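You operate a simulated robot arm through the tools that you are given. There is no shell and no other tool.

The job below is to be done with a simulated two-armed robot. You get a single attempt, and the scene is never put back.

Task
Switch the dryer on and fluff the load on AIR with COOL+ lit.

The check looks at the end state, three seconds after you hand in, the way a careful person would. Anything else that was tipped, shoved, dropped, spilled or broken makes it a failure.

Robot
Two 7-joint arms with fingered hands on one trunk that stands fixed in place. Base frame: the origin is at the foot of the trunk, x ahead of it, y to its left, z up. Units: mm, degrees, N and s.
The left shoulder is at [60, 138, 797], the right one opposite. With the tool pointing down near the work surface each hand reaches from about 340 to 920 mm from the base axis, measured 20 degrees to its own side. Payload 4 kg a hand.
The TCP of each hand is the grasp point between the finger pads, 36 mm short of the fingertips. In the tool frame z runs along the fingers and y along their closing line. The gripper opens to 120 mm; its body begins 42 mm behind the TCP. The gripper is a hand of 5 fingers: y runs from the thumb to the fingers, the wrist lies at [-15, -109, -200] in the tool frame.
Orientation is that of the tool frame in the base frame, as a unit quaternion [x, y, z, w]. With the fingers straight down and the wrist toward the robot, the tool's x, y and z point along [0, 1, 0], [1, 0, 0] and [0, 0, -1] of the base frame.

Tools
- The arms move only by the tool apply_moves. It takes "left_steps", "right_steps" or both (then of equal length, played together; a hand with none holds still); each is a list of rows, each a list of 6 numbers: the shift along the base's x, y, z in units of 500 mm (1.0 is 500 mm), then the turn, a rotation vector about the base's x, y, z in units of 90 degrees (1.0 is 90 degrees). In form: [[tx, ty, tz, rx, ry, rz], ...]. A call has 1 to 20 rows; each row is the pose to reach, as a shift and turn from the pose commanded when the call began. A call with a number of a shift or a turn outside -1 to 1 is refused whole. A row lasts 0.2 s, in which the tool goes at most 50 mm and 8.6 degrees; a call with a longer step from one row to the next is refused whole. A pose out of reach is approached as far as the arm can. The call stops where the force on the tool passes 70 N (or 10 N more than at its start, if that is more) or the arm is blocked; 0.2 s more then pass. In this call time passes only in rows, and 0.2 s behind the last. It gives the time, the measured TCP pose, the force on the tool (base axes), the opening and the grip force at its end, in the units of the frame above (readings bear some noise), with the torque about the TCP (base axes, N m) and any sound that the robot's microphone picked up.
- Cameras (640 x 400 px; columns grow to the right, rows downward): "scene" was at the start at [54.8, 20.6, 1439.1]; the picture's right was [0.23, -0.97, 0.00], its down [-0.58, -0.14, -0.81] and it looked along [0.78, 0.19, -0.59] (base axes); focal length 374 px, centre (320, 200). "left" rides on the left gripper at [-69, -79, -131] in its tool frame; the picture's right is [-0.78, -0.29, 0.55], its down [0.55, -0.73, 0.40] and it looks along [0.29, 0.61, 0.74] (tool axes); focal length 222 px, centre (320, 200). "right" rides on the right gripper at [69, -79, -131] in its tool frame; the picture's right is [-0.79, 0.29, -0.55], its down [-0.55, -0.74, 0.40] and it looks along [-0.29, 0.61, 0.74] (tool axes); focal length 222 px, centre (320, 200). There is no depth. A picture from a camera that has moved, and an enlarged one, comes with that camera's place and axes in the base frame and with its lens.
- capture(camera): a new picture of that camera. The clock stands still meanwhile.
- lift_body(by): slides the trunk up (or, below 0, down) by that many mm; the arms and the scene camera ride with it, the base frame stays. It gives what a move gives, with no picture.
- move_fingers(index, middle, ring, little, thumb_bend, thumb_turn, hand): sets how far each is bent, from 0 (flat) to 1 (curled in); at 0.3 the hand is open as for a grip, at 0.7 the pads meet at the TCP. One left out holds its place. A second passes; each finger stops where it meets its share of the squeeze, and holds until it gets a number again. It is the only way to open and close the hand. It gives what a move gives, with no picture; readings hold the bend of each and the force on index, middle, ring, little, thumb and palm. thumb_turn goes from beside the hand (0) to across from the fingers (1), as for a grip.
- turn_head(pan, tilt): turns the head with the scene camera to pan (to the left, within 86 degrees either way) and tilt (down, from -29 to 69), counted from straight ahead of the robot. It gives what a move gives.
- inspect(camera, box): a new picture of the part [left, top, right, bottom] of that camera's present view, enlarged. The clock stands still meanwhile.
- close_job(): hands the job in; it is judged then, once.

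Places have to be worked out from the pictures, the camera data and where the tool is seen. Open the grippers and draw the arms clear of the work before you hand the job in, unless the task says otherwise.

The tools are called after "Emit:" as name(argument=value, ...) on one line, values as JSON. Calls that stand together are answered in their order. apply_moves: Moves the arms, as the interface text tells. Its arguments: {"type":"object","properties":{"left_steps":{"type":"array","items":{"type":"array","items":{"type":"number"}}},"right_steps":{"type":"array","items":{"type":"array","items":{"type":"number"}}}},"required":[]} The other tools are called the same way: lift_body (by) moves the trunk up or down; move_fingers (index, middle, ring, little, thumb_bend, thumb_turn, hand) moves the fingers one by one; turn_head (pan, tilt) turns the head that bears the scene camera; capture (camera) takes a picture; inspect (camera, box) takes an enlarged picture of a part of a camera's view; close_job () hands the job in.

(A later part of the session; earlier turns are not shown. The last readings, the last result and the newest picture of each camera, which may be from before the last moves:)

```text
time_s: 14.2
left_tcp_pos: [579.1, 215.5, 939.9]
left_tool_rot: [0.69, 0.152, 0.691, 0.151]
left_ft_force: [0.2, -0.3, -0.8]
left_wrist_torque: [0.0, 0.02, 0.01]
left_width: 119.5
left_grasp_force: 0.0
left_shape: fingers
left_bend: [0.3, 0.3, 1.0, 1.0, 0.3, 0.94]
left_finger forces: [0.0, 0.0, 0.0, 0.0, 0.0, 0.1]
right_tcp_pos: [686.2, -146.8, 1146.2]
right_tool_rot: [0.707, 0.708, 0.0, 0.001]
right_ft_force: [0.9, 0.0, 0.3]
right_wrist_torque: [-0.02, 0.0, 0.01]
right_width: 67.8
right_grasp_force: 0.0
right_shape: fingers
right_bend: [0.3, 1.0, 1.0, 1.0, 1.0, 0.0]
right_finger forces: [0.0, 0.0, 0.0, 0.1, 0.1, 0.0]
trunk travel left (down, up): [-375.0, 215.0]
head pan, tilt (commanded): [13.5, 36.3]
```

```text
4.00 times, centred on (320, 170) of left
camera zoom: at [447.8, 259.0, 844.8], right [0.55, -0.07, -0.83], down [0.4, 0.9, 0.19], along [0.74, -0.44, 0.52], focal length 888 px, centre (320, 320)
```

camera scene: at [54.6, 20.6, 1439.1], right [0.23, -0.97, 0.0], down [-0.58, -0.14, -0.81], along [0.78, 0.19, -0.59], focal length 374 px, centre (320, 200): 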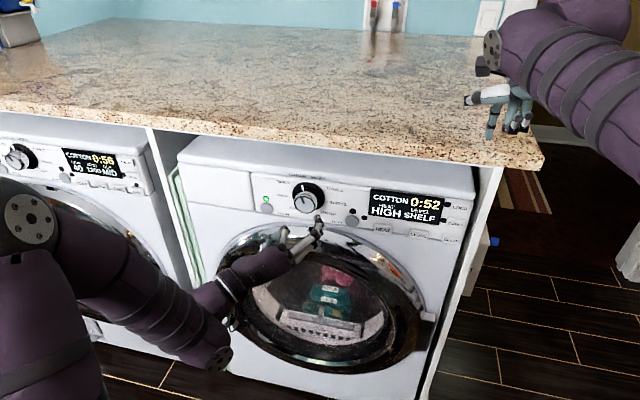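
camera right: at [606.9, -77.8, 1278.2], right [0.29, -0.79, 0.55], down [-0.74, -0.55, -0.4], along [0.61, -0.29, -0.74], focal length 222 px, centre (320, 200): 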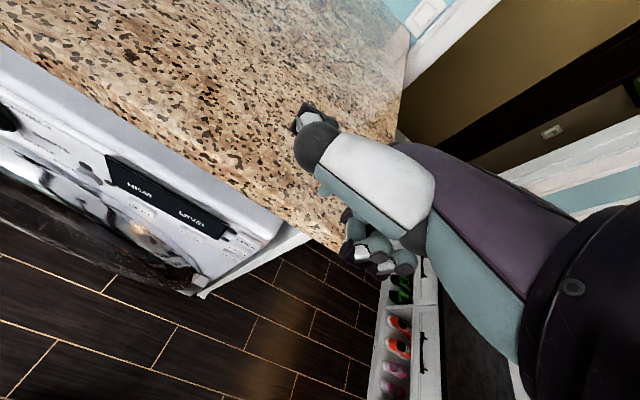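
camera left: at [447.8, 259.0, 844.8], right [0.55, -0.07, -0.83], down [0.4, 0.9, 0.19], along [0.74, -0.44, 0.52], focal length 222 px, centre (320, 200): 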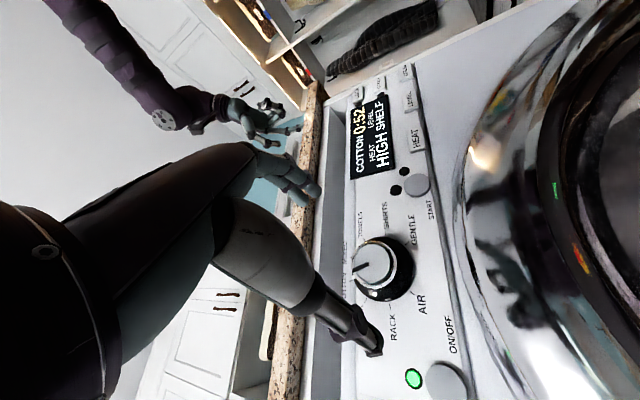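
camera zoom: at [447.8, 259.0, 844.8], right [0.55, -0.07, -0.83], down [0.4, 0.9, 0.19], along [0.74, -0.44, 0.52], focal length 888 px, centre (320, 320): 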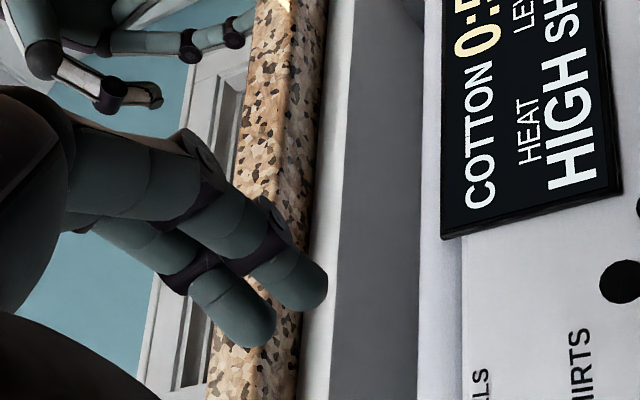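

Index, middle and thumb tips sit at tool x ≈ -2, +20, +2 and z ≈ +38. I'll centre the hand on the knob axis and advance until the tips are just about level with the knob cap, then check.

Emit:
apply_moves(left_steps=[[0.03, -0.006, -0.004, 0, 0, 0], [0.07, -0.012, -0.007, 0, 0, 0], [0.11, -0.0158, -0.0088, 0, 0, 0], [0.14, -0.0158, -0.0088, 0, 0, 0]])

Emit:
inspect(camera="scene", box=[250, 165, 370, 250])

Emit:
inspect(camera="left", box=[240, 120, 480, 360])

```text
time_s: 15.2
left_tcp_pos: [650.5, 208.9, 935.7]
left_tool_rot: [0.69, 0.153, 0.69, 0.153]
left_ft_force: [-0.1, 1.0, 0.6]
left_wrist_torque: [-0.03, -0.01, -0.01]
left_width: 119.3
left_grasp_force: 0.0
left_shape: fingers
left_bend: [0.3, 0.3, 1.0, 1.0, 0.3, 0.94]
left_finger forces: [0.0, 0.0, 0.1, 0.1, 0.0, 0.0]
right_tcp_pos: [686.4, -145.8, 1147.5]
right_tool_rot: [0.707, 0.707, -0.001, 0.0]
right_ft_force: [1.6, 1.0, -0.6]
right_wrist_torque: [-0.02, 0.0, 0.01]
right_width: 68.4
right_grasp_force: 0.1
right_shape: fingers
right_bend: [0.3, 1.0, 1.0, 1.0, 1.0, 0.0]
right_finger forces: [0.0, 0.0, 0.0, 0.0, 0.1, 0.0]
trunk travel left (down, up): [-375.0, 215.0]
head pan, tilt (commanded): [13.5, 36.3]
```

```text
4.71 times, centred on (310, 208) of scene
camera zoom: at [54.9, 20.7, 1439.1], right [0.23, -0.97, 0.0], down [-0.58, -0.14, -0.81], along [0.78, 0.19, -0.59], focal length 1759 px, centre (367, 165)
```

zoom: 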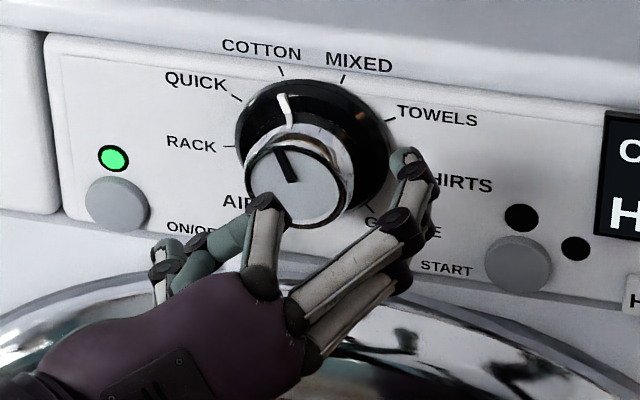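

```text
1.67 times, centred on (360, 240) of left
camera zoom: at [518.3, 251.5, 839.8], right [0.55, -0.07, -0.83], down [0.4, 0.9, 0.19], along [0.74, -0.43, 0.52], focal length 370 px, centre (253, 133)
```

zoom: 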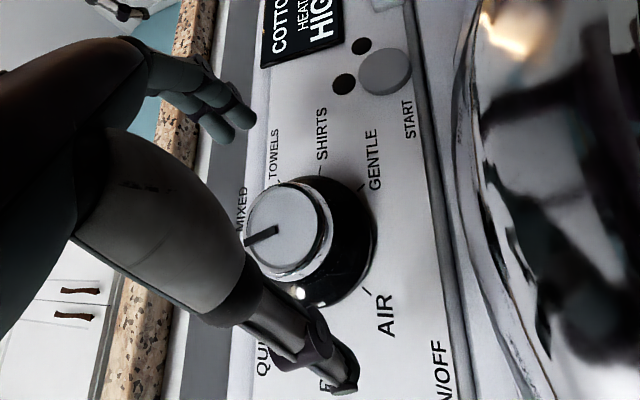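

The tips straddle the knob nicely; the cap is at about x=696. I'll advance 24 mm so that the finger pads overlap the silver part, then check again.

Emit:
apply_moves(left_steps=[[0.016, 0, 0, 0, 0, 0], [0.032, 0, 0, 0, 0, 0], [0.048, 0, 0, 0, 0, 0]])

Emit:
inspect(camera="scene", box=[250, 165, 370, 250])

Emit:
inspect(camera="left", box=[240, 120, 480, 360])

```text
time_s: 16.0
left_tcp_pos: [674.4, 208.6, 934.7]
left_tool_rot: [0.69, 0.153, 0.69, 0.153]
left_ft_force: [0.0, 0.4, 0.2]
left_wrist_torque: [-0.03, 0.0, -0.04]
left_width: 119.1
left_grasp_force: 0.0
left_shape: fingers
left_bend: [0.3, 0.3, 1.0, 1.0, 0.3, 0.94]
left_finger forces: [0.0, 0.0, 0.0, 0.0, 0.0, 0.0]
right_tcp_pos: [685.3, -146.6, 1146.4]
right_tool_rot: [0.707, 0.707, -0.001, 0.0]
right_ft_force: [-0.8, -0.3, 0.4]
right_wrist_torque: [-0.02, -0.01, 0.01]
right_width: 68.2
right_grasp_force: 0.1
right_shape: fingers
right_bend: [0.3, 1.0, 1.0, 1.0, 1.0, 0.0]
right_finger forces: [0.0, 0.1, 0.1, 0.1, 0.0, 0.0]
trunk travel left (down, up): [-375.0, 215.0]
head pan, tilt (commanded): [13.5, 36.3]
```

```text
4.71 times, centred on (310, 208) of scene
camera zoom: at [54.9, 20.6, 1439.1], right [0.23, -0.97, 0.0], down [-0.58, -0.14, -0.81], along [0.78, 0.19, -0.59], focal length 1759 px, centre (367, 165)
```

zoom: 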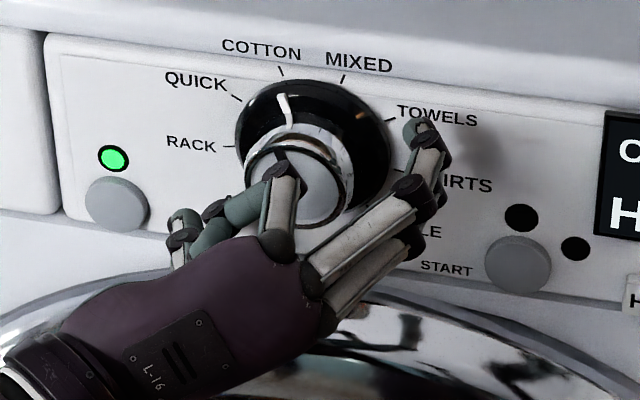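

```text
1.67 times, centred on (360, 240) of left
camera zoom: at [542.3, 251.0, 840.1], right [0.55, -0.07, -0.83], down [0.4, 0.9, 0.19], along [0.74, -0.43, 0.52], focal length 370 px, centre (253, 133)
```

zoom: 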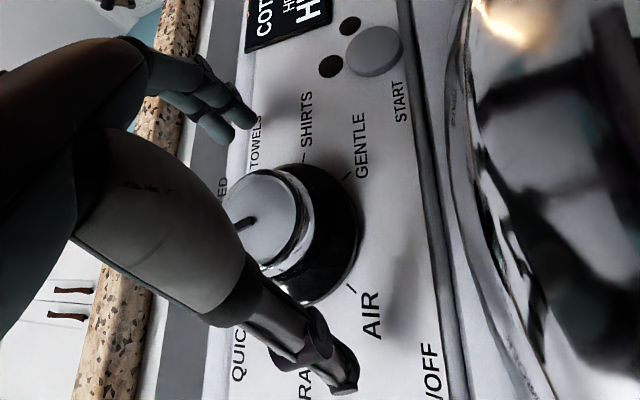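

Now I'll close index, middle and thumb on the knob moderately and read the contact forces.

Emit:
move_fingers(hand="left", index=0.6, middle=0.6, thumb_bend=0.6)

Emit:
inspect(camera="scene", box=[250, 165, 370, 250])

Emit:
inspect(camera="left", box=[240, 120, 480, 360])

```text
time_s: 17.0
left_tcp_pos: [672.6, 207.7, 936.3]
left_tool_rot: [0.69, 0.153, 0.691, 0.153]
left_ft_force: [0.3, -5.9, 2.7]
left_wrist_torque: [0.01, -0.16, -0.21]
left_width: 44.7
left_grasp_force: 7.6
left_shape: fingers
left_bend: [0.56, 0.56, 1.0, 1.0, 0.56, 0.98]
left_finger forces: [4.4, 5.5, 0.0, 0.0, 4.6, 0.0]
right_tcp_pos: [686.0, -147.4, 1146.2]
right_tool_rot: [0.707, 0.707, 0.001, 0.0]
right_ft_force: [0.8, -0.7, 0.1]
right_wrist_torque: [0.03, -0.01, 0.0]
right_width: 68.3
right_grasp_force: 0.0
right_shape: fingers
right_bend: [0.3, 1.0, 1.0, 1.0, 1.0, 0.0]
right_finger forces: [0.0, 0.0, 0.0, 0.0, 0.1, 0.0]
trunk travel left (down, up): [-375.0, 215.0]
head pan, tilt (commanded): [13.5, 36.3]
```

```text
4.71 times, centred on (310, 208) of scene
camera zoom: at [54.7, 20.0, 1439.2], right [0.23, -0.97, 0.0], down [-0.58, -0.14, -0.81], along [0.78, 0.19, -0.59], focal length 1759 px, centre (367, 165)
```

zoom: 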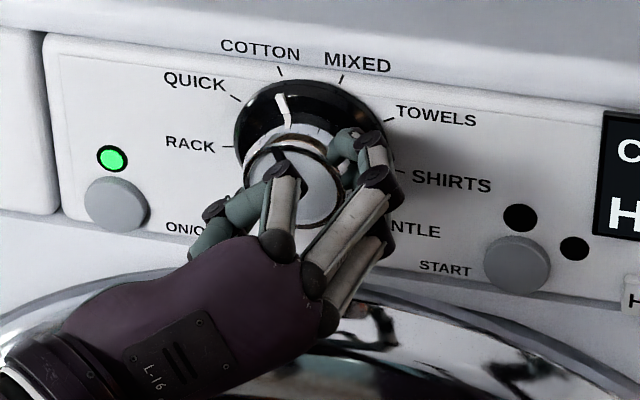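

```text
1.67 times, centred on (360, 240) of left
camera zoom: at [542.2, 250.2, 840.5], right [0.55, -0.07, -0.83], down [0.4, 0.9, 0.19], along [0.74, -0.44, 0.52], focal length 370 px, centre (253, 133)
```

zoom: 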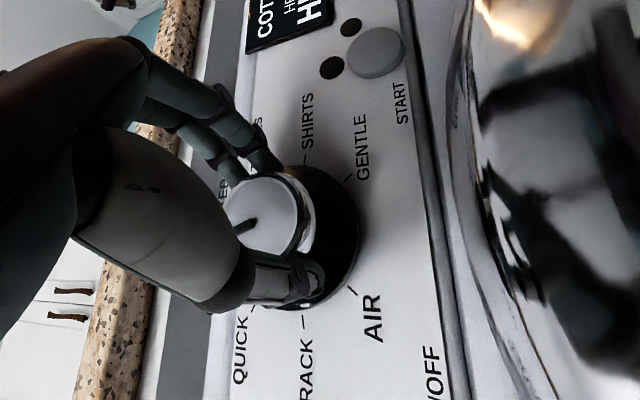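

All three digits hold the knob (about 5 N each) with the hand nearly centred. I'll tighten slightly and turn 40° counter-clockwise as a first stage.

Emit:
move_fingers(hand="left", index=0.65, middle=0.65, thumb_bend=0.67)

Emit:
apply_moves(left_steps=[[0, -0.0017, 0.001, -0.0889, 0, 0], [0, -0.0033, 0.0021, -0.1778, 0, 0], [0, -0.0046, 0.0035, -0.2667, 0, 0], [0, -0.0058, 0.0051, -0.3556, 0, 0], [0, -0.0068, 0.0068, -0.4444, 0, 0]])

Emit:
capture(camera="scene")

Emit:
inspect(camera="scene", box=[250, 165, 370, 250])

Emit:
inspect(camera="left", box=[240, 120, 480, 360])

```text
time_s: 18.0
left_tcp_pos: [673.0, 207.2, 936.1]
left_tool_rot: [0.691, 0.152, 0.69, 0.154]
left_ft_force: [1.7, -6.2, 3.1]
left_wrist_torque: [0.03, -0.22, -0.35]
left_width: 43.3
left_grasp_force: 13.8
left_shape: fingers
left_bend: [0.57, 0.57, 1.0, 1.0, 0.59, 0.98]
left_finger forces: [8.2, 8.8, 0.0, 0.1, 10.7, 0.0]
right_tcp_pos: [685.9, -146.4, 1146.7]
right_tool_rot: [0.707, 0.708, 0.0, 0.0]
right_ft_force: [0.7, -0.6, 0.4]
right_wrist_torque: [-0.01, 0.0, -0.01]
right_width: 67.9
right_grasp_force: 0.1
right_shape: fingers
right_bend: [0.3, 1.0, 1.0, 1.0, 1.0, 0.0]
right_finger forces: [0.0, 0.0, 0.1, 0.0, 0.1, 0.1]
trunk travel left (down, up): [-375.0, 215.0]
head pan, tilt (commanded): [13.5, 36.3]
```

```text
time_s: 19.2
left_tcp_pos: [674.1, 205.0, 939.6]
left_tool_rot: [0.596, 0.38, 0.597, 0.379]
left_ft_force: [-0.2, -1.3, 0.4]
left_wrist_torque: [0.04, -0.17, -0.06]
left_width: 43.2
left_grasp_force: 13.6
left_shape: fingers
left_bend: [0.58, 0.57, 1.0, 1.0, 0.59, 0.98]
left_finger forces: [6.9, 7.2, 0.0, 0.1, 12.6, 0.0]
right_tcp_pos: [686.7, -146.6, 1146.8]
right_tool_rot: [0.707, 0.707, 0.0, 0.0]
right_ft_force: [-0.2, -0.6, -0.1]
right_wrist_torque: [0.02, 0.0, -0.01]
right_width: 68.5
right_grasp_force: 0.0
right_shape: fingers
right_bend: [0.3, 1.0, 1.0, 1.0, 1.0, 0.0]
right_finger forces: [0.1, 0.0, 0.0, 0.0, 0.0, 0.1]
trunk travel left (down, up): [-375.0, 215.0]
head pan, tilt (commanded): [13.5, 36.3]
```

```text
taken
camera scene: at [54.7, 20.5, 1439.1], right [0.23, -0.97, 0.0], down [-0.58, -0.14, -0.81], along [0.78, 0.19, -0.59], focal length 374 px, centre (320, 200)
```

scene: 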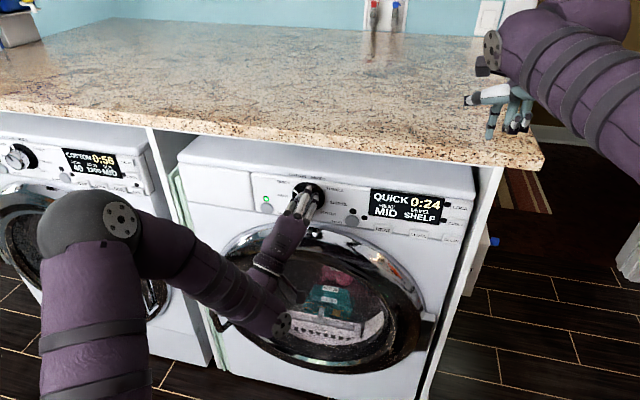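

```text
4.71 times, centred on (310, 208) of scene
camera zoom: at [54.7, 20.5, 1439.1], right [0.23, -0.97, 0.0], down [-0.58, -0.14, -0.81], along [0.78, 0.19, -0.59], focal length 1759 px, centre (367, 165)
```

zoom: 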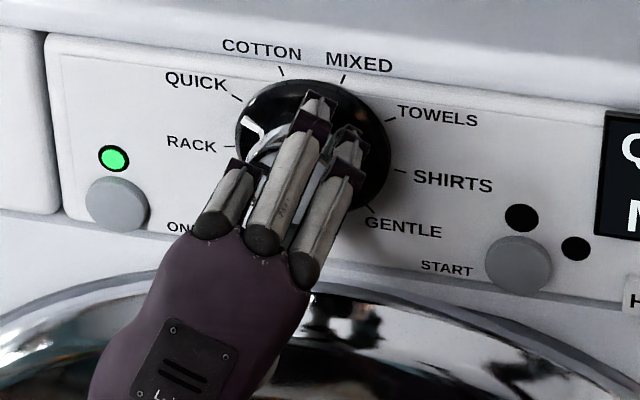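

```text
1.67 times, centred on (360, 240) of left
camera zoom: at [542.0, 175.8, 839.0], right [0.55, -0.59, -0.59], down [0.4, 0.81, -0.44], along [0.74, 0.0, 0.68], focal length 370 px, centre (253, 133)
```

zoom: 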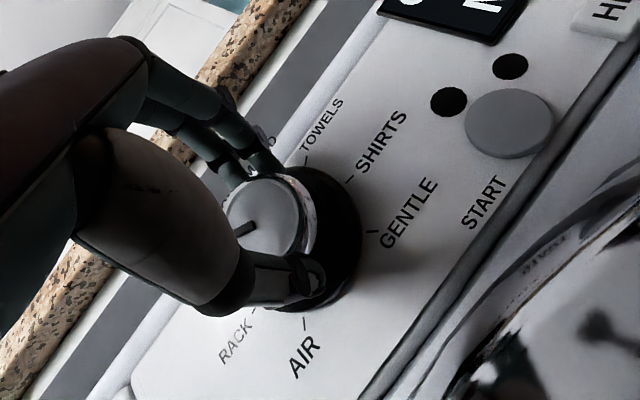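

The display shows QUICK 0:24 – one detent moved with no slip. I'll continue with the next 40°.

Emit:
apply_moves(left_steps=[[0, -0.0007, 0.0018, -0.0889, 0, 0], [0, -0.0011, 0.0037, -0.1778, 0, 0], [0, -0.0013, 0.0057, -0.2667, 0, 0], [0, -0.0012, 0.0076, -0.3556, 0, 0], [0, -0.0008, 0.0095, -0.4444, 0, 0]])

Emit:
capture(camera="scene")

Emit:
capture(camera="left")

```text
time_s: 20.4
left_tcp_pos: [673.3, 205.0, 943.3]
left_tool_rot: [0.43, 0.562, 0.431, 0.56]
left_ft_force: [1.5, 3.1, -2.5]
left_wrist_torque: [-0.01, -0.01, 0.15]
left_width: 43.1
left_grasp_force: 12.5
left_shape: fingers
left_bend: [0.59, 0.58, 1.0, 1.0, 0.59, 0.98]
left_finger forces: [5.5, 6.3, 0.0, 0.0, 13.9, 0.1]
right_tcp_pos: [685.9, -144.8, 1146.0]
right_tool_rot: [0.707, 0.707, 0.0, 0.0]
right_ft_force: [0.5, -0.2, -0.5]
right_wrist_torque: [0.0, -0.01, -0.01]
right_width: 68.3
right_grasp_force: 0.1
right_shape: fingers
right_bend: [0.3, 1.0, 1.0, 1.0, 1.0, 0.0]
right_finger forces: [0.1, 0.1, 0.0, 0.0, 0.0, 0.1]
trunk travel left (down, up): [-375.0, 215.0]
head pan, tilt (commanded): [13.5, 36.3]
```

```text
taken
camera scene: at [55.2, 21.0, 1439.1], right [0.23, -0.97, 0.0], down [-0.58, -0.14, -0.81], along [0.78, 0.19, -0.59], focal length 374 px, centre (320, 200)
```

scene: 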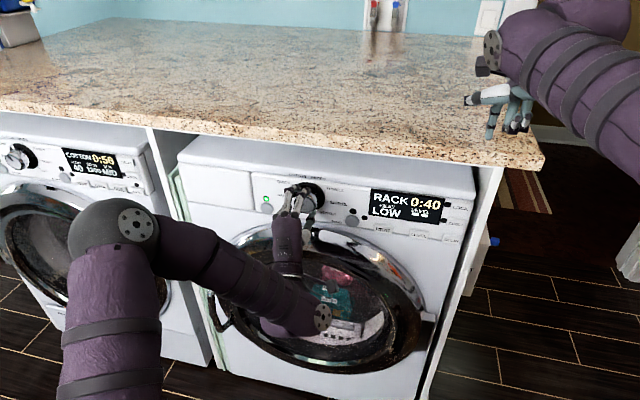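

```text
taken
camera left: at [542.0, 117.6, 886.0], right [0.55, -0.83, -0.08], down [0.4, 0.34, -0.85], along [0.74, 0.44, 0.52], focal length 222 px, centre (320, 200)
```

left: 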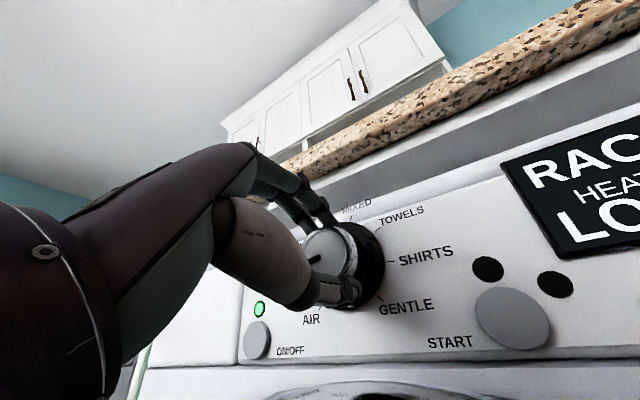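

RACK 0:40 now. One more 40° turn to reach AIR.

Emit:
apply_moves(left_steps=[[0, 0.0006, 0.0018, -0.0889, 0, 0], [0, 0.0015, 0.0036, -0.1778, 0, 0], [0, 0.0026, 0.0052, -0.2667, 0, 0], [0, 0.004, 0.0066, -0.3556, 0, 0], [0, 0.0055, 0.0078, -0.4444, 0, 0]])

Emit:
capture(camera="scene")

Emit:
capture(camera="left")

```text
time_s: 21.6
left_tcp_pos: [673.7, 208.5, 946.5]
left_tool_rot: [0.212, 0.676, 0.213, 0.673]
left_ft_force: [-2.2, 2.7, -8.7]
left_wrist_torque: [-0.01, 0.22, 0.12]
left_width: 42.9
left_grasp_force: 12.9
left_shape: fingers
left_bend: [0.59, 0.58, 1.0, 1.0, 0.59, 0.99]
left_finger forces: [4.6, 6.6, 0.1, 0.1, 14.1, 0.1]
right_tcp_pos: [685.9, -145.0, 1146.7]
right_tool_rot: [0.707, 0.707, 0.0, 0.0]
right_ft_force: [0.2, -0.2, 0.0]
right_wrist_torque: [0.02, 0.0, -0.04]
right_width: 68.1
right_grasp_force: 0.1
right_shape: fingers
right_bend: [0.3, 1.0, 1.0, 1.0, 1.0, 0.0]
right_finger forces: [0.0, 0.0, 0.0, 0.0, 0.1, 0.0]
trunk travel left (down, up): [-375.0, 215.0]
head pan, tilt (commanded): [13.5, 36.3]
```

```text
taken
camera scene: at [55.4, 21.1, 1439.0], right [0.23, -0.97, 0.0], down [-0.58, -0.14, -0.81], along [0.78, 0.19, -0.59], focal length 374 px, centre (320, 200)
```

scene: 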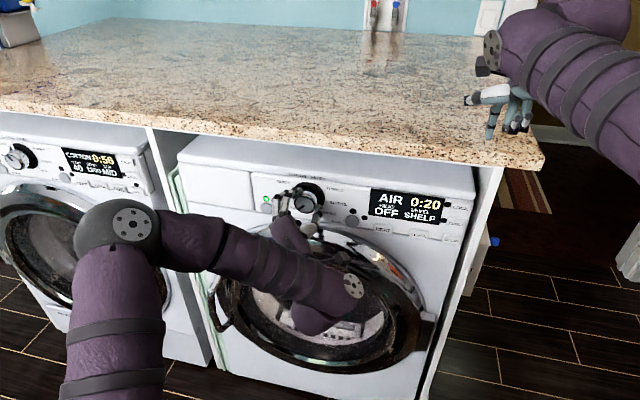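

```text
taken
camera left: at [542.5, 103.5, 959.6], right [0.55, -0.69, 0.48], down [0.4, -0.29, -0.87], along [0.74, 0.67, 0.11], focal length 222 px, centre (320, 200)
```

left: 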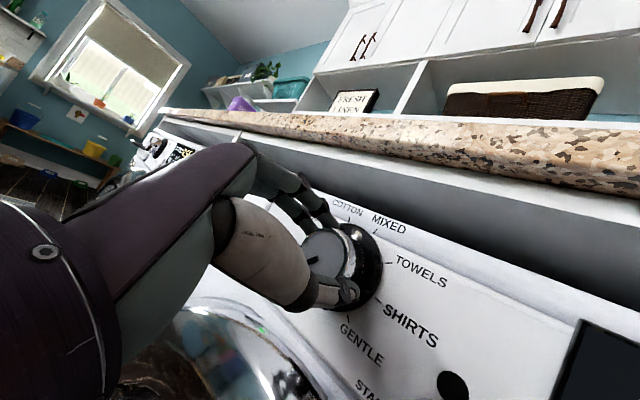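

The display now shows AIR 0:20 with heat OFF. I'll release the knob and back straight off.

Emit:
move_fingers(hand="left", index=0.35, middle=0.35, thumb_bend=0.35)

Emit:
apply_moves(left_steps=[[-0.04, 0, 0, 0, 0, 0], [-0.1, 0, 0, 0, 0, 0], [-0.17, 0, 0, 0, 0, 0], [-0.24, 0, 0, 0, 0, 0]])

Emit:
capture(camera="scene")

Emit:
inspect(camera="scene", box=[240, 165, 480, 255])

```text
time_s: 22.6
left_tcp_pos: [673.1, 206.7, 947.6]
left_tool_rot: [0.213, 0.674, 0.213, 0.674]
left_ft_force: [-0.2, -0.3, 0.0]
left_wrist_torque: [-0.02, 0.02, 0.06]
left_width: 104.6
left_grasp_force: 0.2
left_shape: fingers
left_bend: [0.35, 0.35, 1.0, 1.0, 0.35, 0.95]
left_finger forces: [0.0, 0.0, 0.1, 0.1, 0.0, 0.0]
right_tcp_pos: [684.6, -146.3, 1146.3]
right_tool_rot: [0.707, 0.707, 0.001, 0.0]
right_ft_force: [-0.1, -1.1, 0.1]
right_wrist_torque: [-0.02, 0.02, -0.01]
right_width: 68.5
right_grasp_force: 0.0
right_shape: fingers
right_bend: [0.3, 1.0, 1.0, 1.0, 1.0, 0.0]
right_finger forces: [0.1, 0.0, 0.0, 0.0, 0.0, 0.0]
trunk travel left (down, up): [-375.0, 215.0]
head pan, tilt (commanded): [13.5, 36.3]
```

```text
time_s: 23.6
left_tcp_pos: [553.2, 207.7, 947.3]
left_tool_rot: [0.212, 0.674, 0.213, 0.675]
left_ft_force: [-0.1, -0.2, -0.1]
left_wrist_torque: [0.0, -0.01, 0.02]
left_width: 104.6
left_grasp_force: 0.1
left_shape: fingers
left_bend: [0.35, 0.35, 1.0, 1.0, 0.35, 0.95]
left_finger forces: [0.1, 0.1, 0.0, 0.0, 0.0, 0.0]
right_tcp_pos: [685.8, -147.3, 1147.1]
right_tool_rot: [0.707, 0.707, 0.0, 0.0]
right_ft_force: [-0.9, -0.4, 0.6]
right_wrist_torque: [0.03, -0.02, 0.04]
right_width: 68.0
right_grasp_force: 0.0
right_shape: fingers
right_bend: [0.3, 1.0, 1.0, 1.0, 1.0, 0.0]
right_finger forces: [0.0, 0.0, 0.1, 0.0, 0.0, 0.0]
trunk travel left (down, up): [-375.0, 215.0]
head pan, tilt (commanded): [13.5, 36.3]
```

```text
taken
camera scene: at [54.6, 20.3, 1439.2], right [0.23, -0.97, 0.0], down [-0.58, -0.14, -0.81], along [0.78, 0.19, -0.59], focal length 374 px, centre (320, 200)
```

scene: 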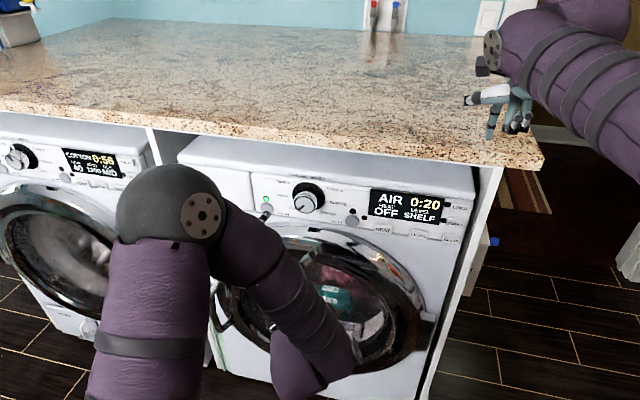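

```text
2.67 times, centred on (360, 210) of scene
camera zoom: at [54.6, 20.3, 1439.2], right [0.23, -0.97, 0.0], down [-0.58, -0.14, -0.81], along [0.78, 0.19, -0.59], focal length 997 px, centre (213, 173)
```

zoom: 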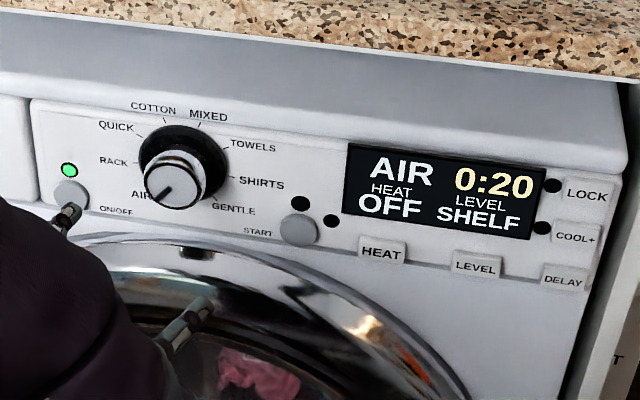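

The dial rests on AIR 0:20. Now I'll move the left arm out of the way to the left and bring the right hand back from over the counter while pitching it to point forward-down.

Emit:
apply_moves(left_steps=[[0, 0.043, 0, 0.0873, 0, 0], [0, 0.086, 0, 0.1746, 0, 0], [0, 0.129, 0, 0.2619, 0, 0], [0, 0.172, 0, 0.3492, 0, 0], [0, 0.215, 0, 0.4365, 0, 0], [0, 0.258, 0, 0.5238, 0, 0], [0, 0.3, 0, 0.6111, 0, 0]], right_steps=[[-0.08, 0, 0, 0, -0.0794, 0], [-0.16, 0, 0, 0, -0.1587, 0], [-0.24, 0, 0, 0, -0.2381, 0], [-0.28, 0, 0, 0, -0.3175, 0], [-0.28, 0, 0, 0, -0.3968, 0], [-0.28, 0, 0, 0, -0.4762, 0], [-0.28, 0, 0, 0, -0.5556, 0]])

Emit:
capture(camera="scene")

Emit:
capture(camera="right")

```text
time_s: 25.2
left_tcp_pos: [553.6, 357.5, 948.4]
left_tool_rot: [0.5, 0.5, 0.5, 0.5]
left_ft_force: [-1.3, -0.9, -0.9]
left_wrist_torque: [0.02, 0.02, 0.01]
left_width: 104.6
left_grasp_force: 0.0
left_shape: fingers
left_bend: [0.35, 0.35, 1.0, 1.0, 0.35, 0.95]
left_finger forces: [0.0, 0.0, 0.0, 0.0, 0.1, 0.1]
right_tcp_pos: [545.5, -145.8, 1145.0]
right_tool_rot: [0.641, 0.641, 0.299, 0.299]
right_ft_force: [-0.6, 0.4, 0.5]
right_wrist_torque: [-0.03, 0.0, 0.02]
right_width: 68.4
right_grasp_force: 0.1
right_shape: fingers
right_bend: [0.3, 1.0, 1.0, 1.0, 1.0, 0.0]
right_finger forces: [0.0, 0.0, 0.0, 0.0, 0.0, 0.0]
trunk travel left (down, up): [-375.0, 215.0]
head pan, tilt (commanded): [13.5, 36.3]
```

```text
taken
camera scene: at [55.0, 20.8, 1439.2], right [0.23, -0.97, 0.0], down [-0.58, -0.14, -0.81], along [0.78, 0.19, -0.59], focal length 374 px, centre (320, 200)
```

scene: 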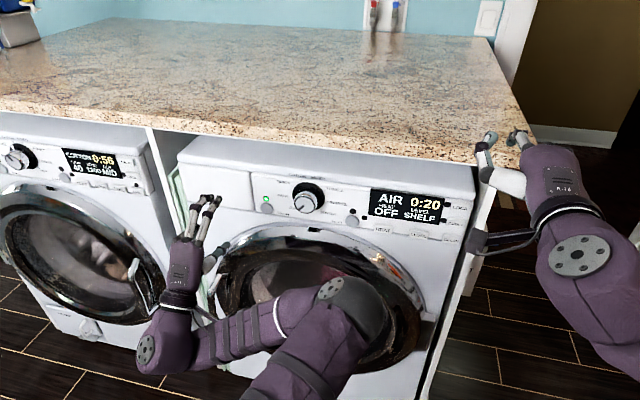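

```text
taken
camera right: at [394.4, -77.5, 1170.1], right [-0.23, -0.79, 0.57], down [-0.17, -0.55, -0.82], along [0.96, -0.29, 0.0], focal length 222 px, centre (320, 200)
```

right: 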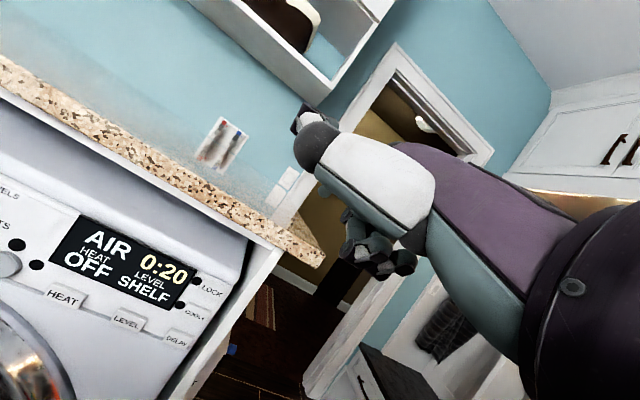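

I'll bring the right index tip down to about 60 mm in front of COOL+.

Emit:
apply_moves(right_steps=[[0.0, 0.008, -0.084, 0, 0, 0], [0.0, 0.016, -0.168, 0, 0, 0], [0.0, 0.024, -0.252, 0, 0, 0], [0.03, 0.032, -0.336, 0, 0, 0], [0.06, 0.041, -0.42, 0, 0, 0], [0.088, 0.049, -0.504, 0, 0, 0]])

Emit:
capture(camera="scene")

Emit:
inspect(camera="scene", box=[390, 175, 510, 260])

Emit:
capture(camera="right")

```text
time_s: 26.6
left_tcp_pos: [553.8, 356.6, 947.8]
left_tool_rot: [0.5, 0.5, 0.5, 0.5]
left_ft_force: [-0.4, -0.3, 0.5]
left_wrist_torque: [-0.04, -0.01, 0.01]
left_width: 104.5
left_grasp_force: 0.0
left_shape: fingers
left_bend: [0.35, 0.35, 1.0, 1.0, 0.35, 0.95]
left_finger forces: [0.0, 0.0, 0.1, 0.0, 0.0, 0.1]
right_tcp_pos: [557.7, -110.9, 991.2]
right_tool_rot: [0.652, 0.64, 0.286, 0.287]
right_ft_force: [-0.5, -0.4, 0.0]
right_wrist_torque: [0.01, 0.02, -0.02]
right_width: 68.3
right_grasp_force: 0.0
right_shape: fingers
right_bend: [0.3, 1.0, 1.0, 1.0, 1.0, 0.0]
right_finger forces: [0.0, 0.1, 0.0, 0.0, 0.0, 0.0]
right hand out of reach, approached as far as the arm can: row 3, 4, 5, 6
trunk travel left (down, up): [-375.0, 215.0]
head pan, tilt (commanded): [13.5, 36.3]
```

```text
taken
camera scene: at [53.9, 20.2, 1439.2], right [0.23, -0.97, 0.0], down [-0.57, -0.14, -0.81], along [0.78, 0.19, -0.59], focal length 374 px, centre (320, 200)
```

scene: 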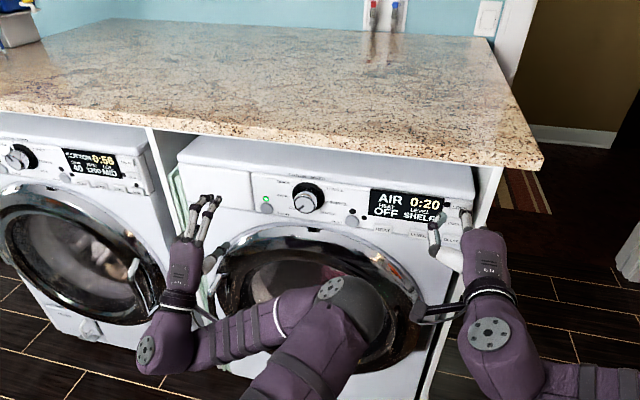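

```text
4.71 times, centred on (450, 218) of scene
camera zoom: at [53.9, 20.2, 1439.2], right [0.23, -0.97, 0.0], down [-0.57, -0.14, -0.81], along [0.78, 0.19, -0.59], focal length 1759 px, centre (-292, 118)
```

zoom: 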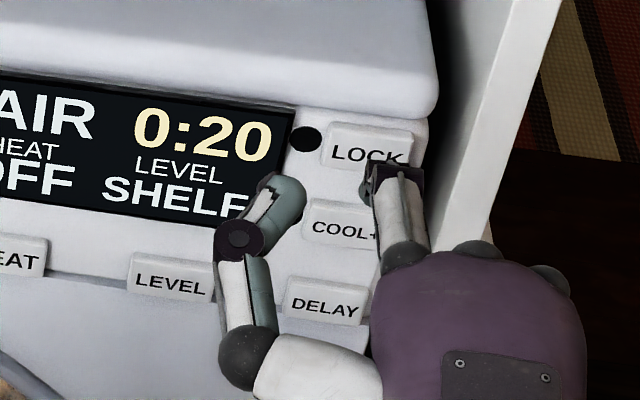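

```text
taken
camera right: at [407.7, -40.7, 1021.1], right [-0.22, -0.79, 0.58], down [-0.21, -0.54, -0.82], along [0.95, -0.3, -0.04], focal length 222 px, centre (320, 200)
```

right: 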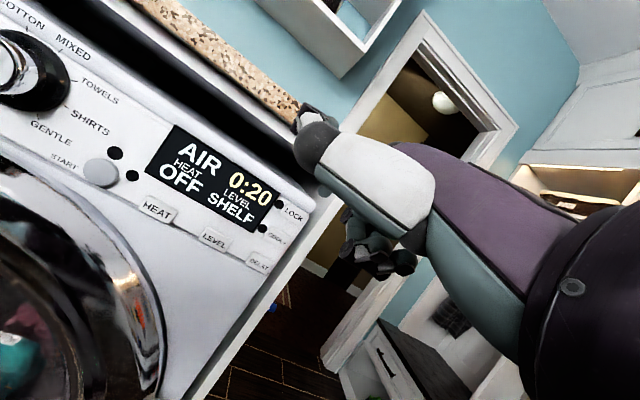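

The right wrist got too close to its shoulder, so the pose was out of reach. I'll use a steeper pitch (65° down), which puts the wrist higher and farther from the shoulder, staying well in front of the panel.

Emit:
apply_moves(right_steps=[[-0.004, 0, 0.022, 0, 0.0926, 0], [-0.008, 0, 0.044, 0, 0.1852, 0], [-0.012, 0, 0.066, 0, 0.2778, 0]])

Emit:
capture(camera="scene")

```text
time_s: 27.4
left_tcp_pos: [553.6, 357.9, 946.4]
left_tool_rot: [0.5, 0.5, 0.5, 0.5]
left_ft_force: [-0.9, 0.3, -0.4]
left_wrist_torque: [0.0, 0.05, -0.02]
left_width: 104.5
left_grasp_force: 0.1
left_shape: fingers
left_bend: [0.35, 0.35, 1.0, 1.0, 0.35, 0.95]
left_finger forces: [0.0, 0.1, 0.0, 0.0, 0.0, 0.0]
right_tcp_pos: [551.1, -107.9, 1024.7]
right_tool_rot: [0.69, 0.691, 0.153, 0.153]
right_ft_force: [-0.8, 0.0, 0.2]
right_wrist_torque: [-0.02, 0.0, 0.01]
right_width: 68.2
right_grasp_force: 0.1
right_shape: fingers
right_bend: [0.3, 1.0, 1.0, 1.0, 1.0, 0.0]
right_finger forces: [0.1, 0.0, 0.1, 0.1, 0.0, 0.1]
trunk travel left (down, up): [-375.0, 215.0]
head pan, tilt (commanded): [13.5, 36.3]
```

```text
taken
camera scene: at [54.7, 20.9, 1439.1], right [0.23, -0.97, 0.0], down [-0.58, -0.14, -0.81], along [0.78, 0.19, -0.59], focal length 374 px, centre (320, 200)
```

scene: 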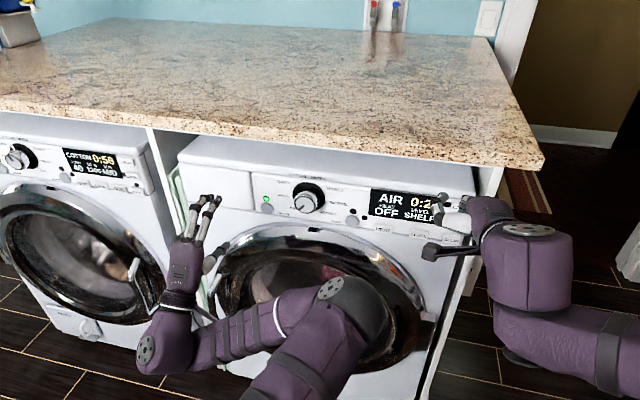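

Reachable now at [551, -108, 1025]. I'll lower it to the standoff in front of COOL+.

Emit:
apply_moves(right_steps=[[0.022, -0.008, -0.064, 0, 0, 0], [0.045, -0.016, -0.128, 0, 0, 0], [0.068, -0.025, -0.194, 0, 0, 0]])

Emit:
inspect(camera="scene", box=[390, 175, 510, 260])

Emit:
capture(camera="right")

Emit:
inspect(camera="right", box=[180, 120, 340, 260])

```text
time_s: 28.2
left_tcp_pos: [553.5, 357.5, 947.4]
left_tool_rot: [0.5, 0.5, 0.5, 0.5]
left_ft_force: [0.0, 0.2, 0.3]
left_wrist_torque: [-0.02, 0.01, 0.03]
left_width: 104.4
left_grasp_force: 0.1
left_shape: fingers
left_bend: [0.35, 0.35, 1.0, 1.0, 0.35, 0.95]
left_finger forces: [0.0, 0.0, 0.1, 0.0, 0.1, 0.1]
right_tcp_pos: [585.6, -121.0, 926.4]
right_tool_rot: [0.69, 0.69, 0.153, 0.153]
right_ft_force: [-0.8, 0.6, 0.3]
right_wrist_torque: [0.02, 0.0, -0.01]
right_width: 68.5
right_grasp_force: 0.0
right_shape: fingers
right_bend: [0.3, 1.0, 1.0, 1.0, 1.0, 0.0]
right_finger forces: [0.0, 0.0, 0.0, 0.0, 0.1, 0.0]
trunk travel left (down, up): [-375.0, 215.0]
head pan, tilt (commanded): [13.5, 36.3]
```

```text
4.71 times, centred on (450, 218) of scene
camera zoom: at [55.1, 20.3, 1439.2], right [0.23, -0.97, 0.0], down [-0.58, -0.14, -0.81], along [0.78, 0.19, -0.59], focal length 1759 px, centre (-292, 118)
```

zoom: 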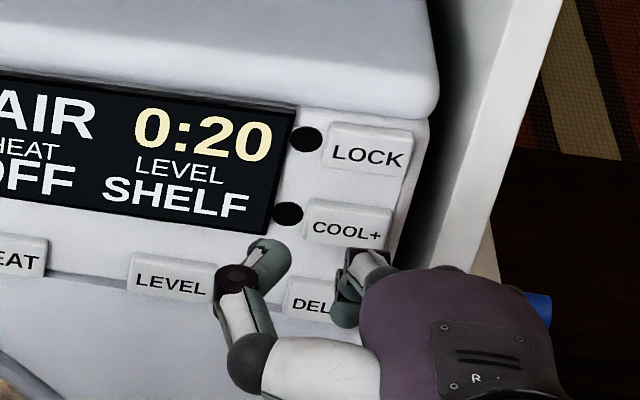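

```text
taken
camera right: at [458.9, -52.5, 1012.8], right [0.03, -0.78, 0.62], down [-0.5, -0.55, -0.67], along [0.87, -0.29, -0.41], focal length 222 px, centre (320, 200)
```

right: 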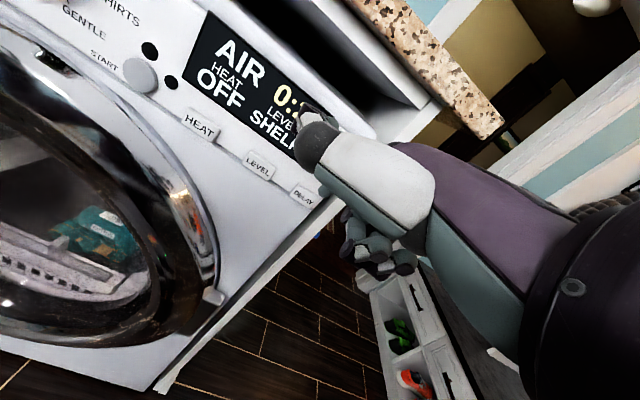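

```text
2.86 times, centred on (260, 190) of right
camera zoom: at [458.9, -52.5, 1012.8], right [0.03, -0.78, 0.62], down [-0.5, -0.55, -0.67], along [0.87, -0.29, -0.41], focal length 635 px, centre (491, 229)
```

zoom: 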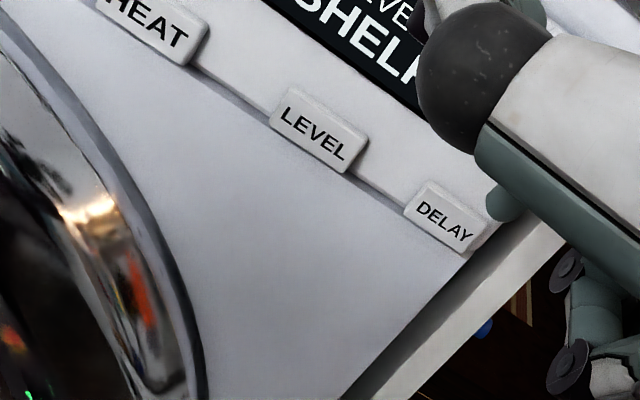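

The index tip projects onto COOL+ when advanced straight ahead. I'll move 50 mm forward and check.

Emit:
apply_moves(right_steps=[[0.04, 0, 0, 0, 0, 0], [0.07, 0, 0, 0, 0, 0], [0.098, 0, 0, 0, 0, 0]])

Emit:
inspect(camera="scene", box=[390, 175, 510, 260])

Emit:
inspect(camera="right", box=[180, 60, 420, 260])

```text
time_s: 29.0
left_tcp_pos: [552.7, 357.3, 947.8]
left_tool_rot: [0.5, 0.5, 0.5, 0.5]
left_ft_force: [0.1, -0.1, -0.4]
left_wrist_torque: [0.0, 0.0, 0.0]
left_width: 104.8
left_grasp_force: 0.1
left_shape: fingers
left_bend: [0.35, 0.35, 1.0, 1.0, 0.35, 0.95]
left_finger forces: [0.0, 0.0, 0.1, 0.1, 0.0, 0.0]
right_tcp_pos: [635.8, -121.0, 929.4]
right_tool_rot: [0.69, 0.69, 0.153, 0.153]
right_ft_force: [0.6, 0.1, -0.2]
right_wrist_torque: [-0.02, 0.02, -0.02]
right_width: 68.2
right_grasp_force: 0.1
right_shape: fingers
right_bend: [0.3, 1.0, 1.0, 1.0, 1.0, 0.0]
right_finger forces: [0.1, 0.0, 0.0, 0.1, 0.0, 0.0]
trunk travel left (down, up): [-375.0, 215.0]
head pan, tilt (commanded): [13.5, 36.3]
```

```text
4.71 times, centred on (450, 218) of scene
camera zoom: at [55.1, 20.4, 1439.1], right [0.23, -0.97, 0.0], down [-0.58, -0.14, -0.81], along [0.78, 0.19, -0.59], focal length 1759 px, centre (-292, 118)
```

zoom: 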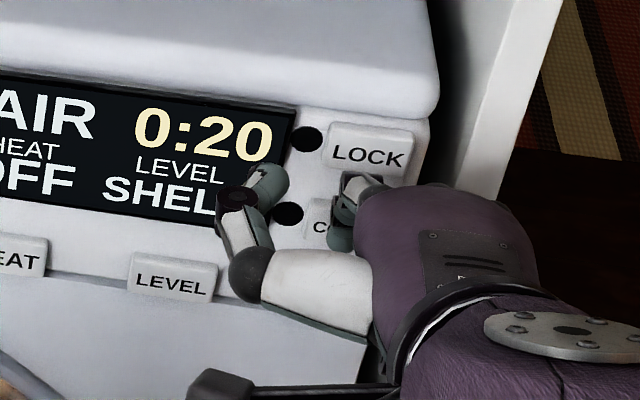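

```text
2.00 times, centred on (300, 160) of right
camera zoom: at [508.2, -52.7, 1013.5], right [0.03, -0.78, 0.62], down [-0.5, -0.55, -0.67], along [0.87, -0.29, -0.41], focal length 444 px, centre (360, 280)
```

zoom: 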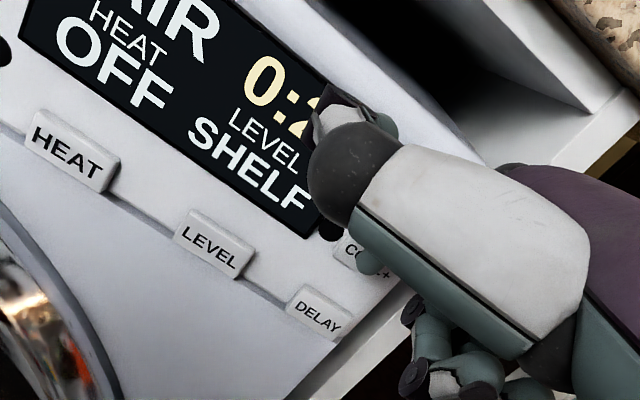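

The fingertip sits just in front of the middle of COOL+, and the thumb is clear of the panel. I'll press forward in small steps.

Emit:
apply_moves(right_steps=[[0.005, 0, 0, 0, 0, 0], [0.01, 0, 0, 0, 0, 0], [0.014, 0, 0, 0, 0, 0]])

Emit:
inspect(camera="scene", box=[390, 175, 510, 260])

```text
time_s: 29.8
left_tcp_pos: [552.5, 358.3, 948.4]
left_tool_rot: [0.5, 0.5, 0.5, 0.5]
left_ft_force: [0.2, -0.5, 0.6]
left_wrist_torque: [0.01, 0.01, -0.01]
left_width: 104.5
left_grasp_force: 0.0
left_shape: fingers
left_bend: [0.35, 0.35, 1.0, 1.0, 0.35, 0.95]
left_finger forces: [0.0, 0.0, 0.1, 0.0, 0.1, 0.0]
right_tcp_pos: [642.1, -119.9, 927.5]
right_tool_rot: [0.69, 0.69, 0.153, 0.153]
right_ft_force: [0.0, 0.8, 0.2]
right_wrist_torque: [0.0, 0.01, -0.02]
right_width: 68.3
right_grasp_force: 0.0
right_shape: fingers
right_bend: [0.3, 1.0, 1.0, 1.0, 1.0, 0.0]
right_finger forces: [0.0, 0.1, 0.1, 0.0, 0.0, 0.1]
trunk travel left (down, up): [-375.0, 215.0]
head pan, tilt (commanded): [13.5, 36.3]
```

```text
4.71 times, centred on (450, 218) of scene
camera zoom: at [54.8, 20.6, 1439.2], right [0.23, -0.97, 0.0], down [-0.58, -0.14, -0.81], along [0.78, 0.19, -0.59], focal length 1759 px, centre (-292, 118)
```

zoom: 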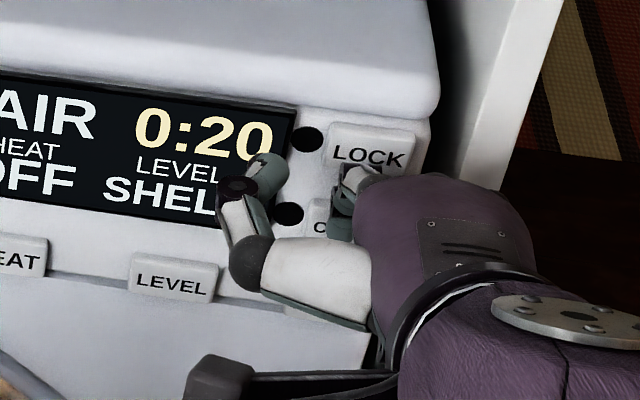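

No contact yet; continuing 2 mm at a time.

Emit:
apply_moves(right_steps=[[0.004, 0, 0, 0, 0, 0], [0.008, 0, 0, 0, 0, 0], [0.011, 0, 0, 0, 0, 0]])

Emit:
inspect(camera="scene", box=[390, 175, 510, 260])

```text
time_s: 30.6
left_tcp_pos: [553.4, 357.5, 947.7]
left_tool_rot: [0.5, 0.5, 0.499, 0.5]
left_ft_force: [0.0, -0.3, 0.7]
left_wrist_torque: [-0.02, -0.05, 0.0]
left_width: 105.0
left_grasp_force: 0.0
left_shape: fingers
left_bend: [0.35, 0.35, 1.0, 1.0, 0.35, 0.95]
left_finger forces: [0.0, 0.0, 0.0, 0.0, 0.0, 0.0]
right_tcp_pos: [648.3, -120.9, 928.1]
right_tool_rot: [0.69, 0.69, 0.153, 0.153]
right_ft_force: [-2.6, 0.9, -0.2]
right_wrist_torque: [0.0, -0.04, 0.06]
right_width: 68.2
right_grasp_force: 1.6
right_shape: fingers
right_bend: [0.31, 1.0, 1.0, 1.0, 1.0, 0.0]
right_finger forces: [2.2, 0.0, 0.0, 0.1, 0.0, 0.0]
trunk travel left (down, up): [-375.0, 215.0]
head pan, tilt (commanded): [13.5, 36.3]
heard: click
```

```text
4.71 times, centred on (450, 218) of scene
camera zoom: at [54.6, 20.6, 1439.2], right [0.23, -0.97, 0.0], down [-0.58, -0.14, -0.81], along [0.78, 0.19, -0.59], focal length 1759 px, centre (-292, 118)
```

zoom: 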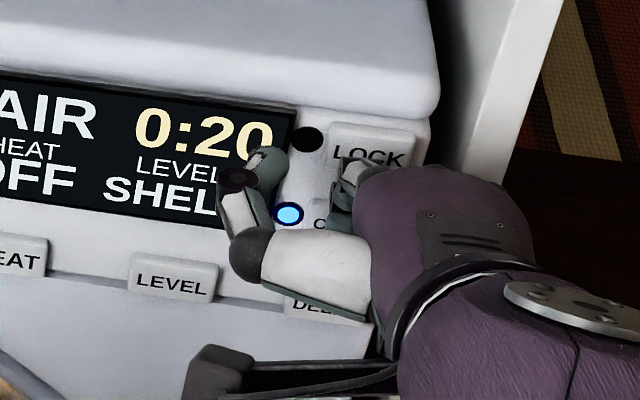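

Click, and the COOL+ lamp is lit blue. I'll draw the right hand straight back, then up and away to the right so the left hand can come to START.

Emit:
apply_moves(right_steps=[[-0.03, 0, 0, 0, 0, 0], [-0.08, 0, 0, 0, 0, 0], [-0.14, 0, 0, 0, 0, 0], [-0.14, -0.06, 0.06, 0, 0, 0], [-0.14, -0.12, 0.12, 0, 0, 0], [-0.14, -0.18, 0.18, 0, 0, 0], [-0.14, -0.24, 0.24, 0, 0, 0]])

Emit:
move_fingers(hand="left", index=0.3, middle=1.0, ring=1.0, little=1.0, thumb_bend=1.0, thumb_turn=0.0)

Emit:
capture(camera="scene")

Emit:
inspect(camera="scene", box=[240, 165, 480, 255])

```text
time_s: 32.2
left_tcp_pos: [553.3, 356.4, 947.7]
left_tool_rot: [0.5, 0.5, 0.5, 0.5]
left_ft_force: [-0.5, 0.9, 0.1]
left_wrist_torque: [-0.01, -0.02, -0.01]
left_width: 104.7
left_grasp_force: 0.2
left_shape: fingers
left_bend: [0.35, 0.35, 1.0, 1.0, 0.35, 0.95]
left_finger forces: [0.0, 0.0, 0.0, 0.1, 0.0, 0.1]
right_tcp_pos: [577.8, -241.2, 1047.9]
right_tool_rot: [0.691, 0.69, 0.153, 0.153]
right_ft_force: [-0.5, -0.5, 0.4]
right_wrist_torque: [-0.05, 0.01, 0.02]
right_width: 68.1
right_grasp_force: 0.2
right_shape: fingers
right_bend: [0.3, 1.0, 1.0, 1.0, 1.0, 0.0]
right_finger forces: [0.1, 0.0, 0.0, 0.0, 0.0, 0.0]
trunk travel left (down, up): [-375.0, 215.0]
head pan, tilt (commanded): [13.5, 36.3]
```

```text
time_s: 33.2
left_tcp_pos: [553.9, 356.1, 946.6]
left_tool_rot: [0.5, 0.5, 0.5, 0.5]
left_ft_force: [-0.2, -0.2, -0.1]
left_wrist_torque: [0.0, 0.04, -0.03]
left_width: 68.2
left_grasp_force: 0.1
left_shape: fingers
left_bend: [0.3, 1.0, 1.0, 1.0, 1.0, 0.0]
left_finger forces: [0.0, 0.0, 0.0, 0.0, 0.1, 0.0]
right_tcp_pos: [577.1, -241.8, 1047.1]
right_tool_rot: [0.691, 0.69, 0.153, 0.154]
right_ft_force: [-0.2, -0.3, -0.3]
right_wrist_torque: [-0.03, 0.03, -0.02]
right_width: 68.3
right_grasp_force: 0.1
right_shape: fingers
right_bend: [0.3, 1.0, 1.0, 1.0, 1.0, 0.0]
right_finger forces: [0.1, 0.0, 0.0, 0.0, 0.1, 0.0]
trunk travel left (down, up): [-375.0, 215.0]
head pan, tilt (commanded): [13.5, 36.3]
```

```text
taken
camera scene: at [54.8, 20.5, 1439.2], right [0.23, -0.97, 0.0], down [-0.58, -0.14, -0.81], along [0.78, 0.19, -0.59], focal length 374 px, centre (320, 200)
```

scene: 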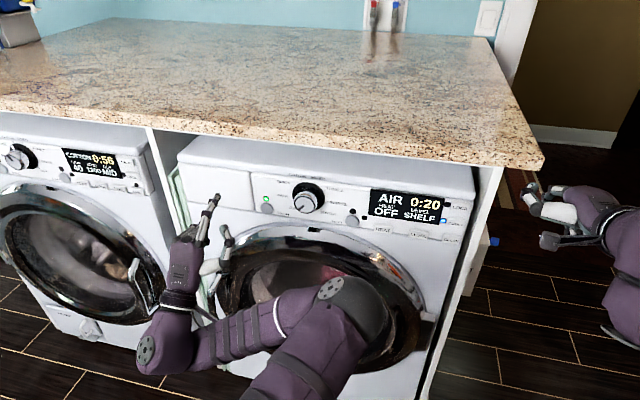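

```text
2.67 times, centred on (360, 210) of scene
camera zoom: at [54.8, 20.5, 1439.2], right [0.23, -0.97, 0.0], down [-0.58, -0.14, -0.81], along [0.78, 0.19, -0.59], focal length 997 px, centre (213, 173)
```

zoom: 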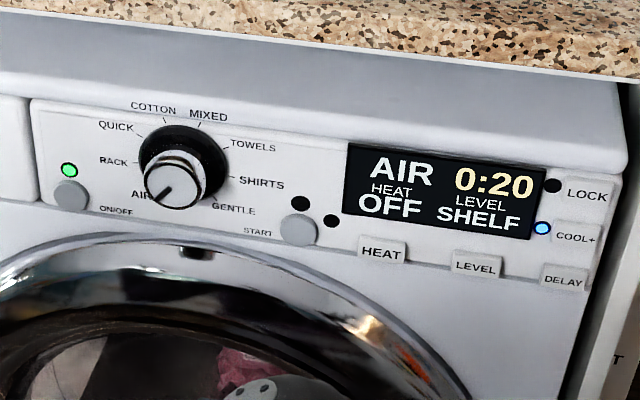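

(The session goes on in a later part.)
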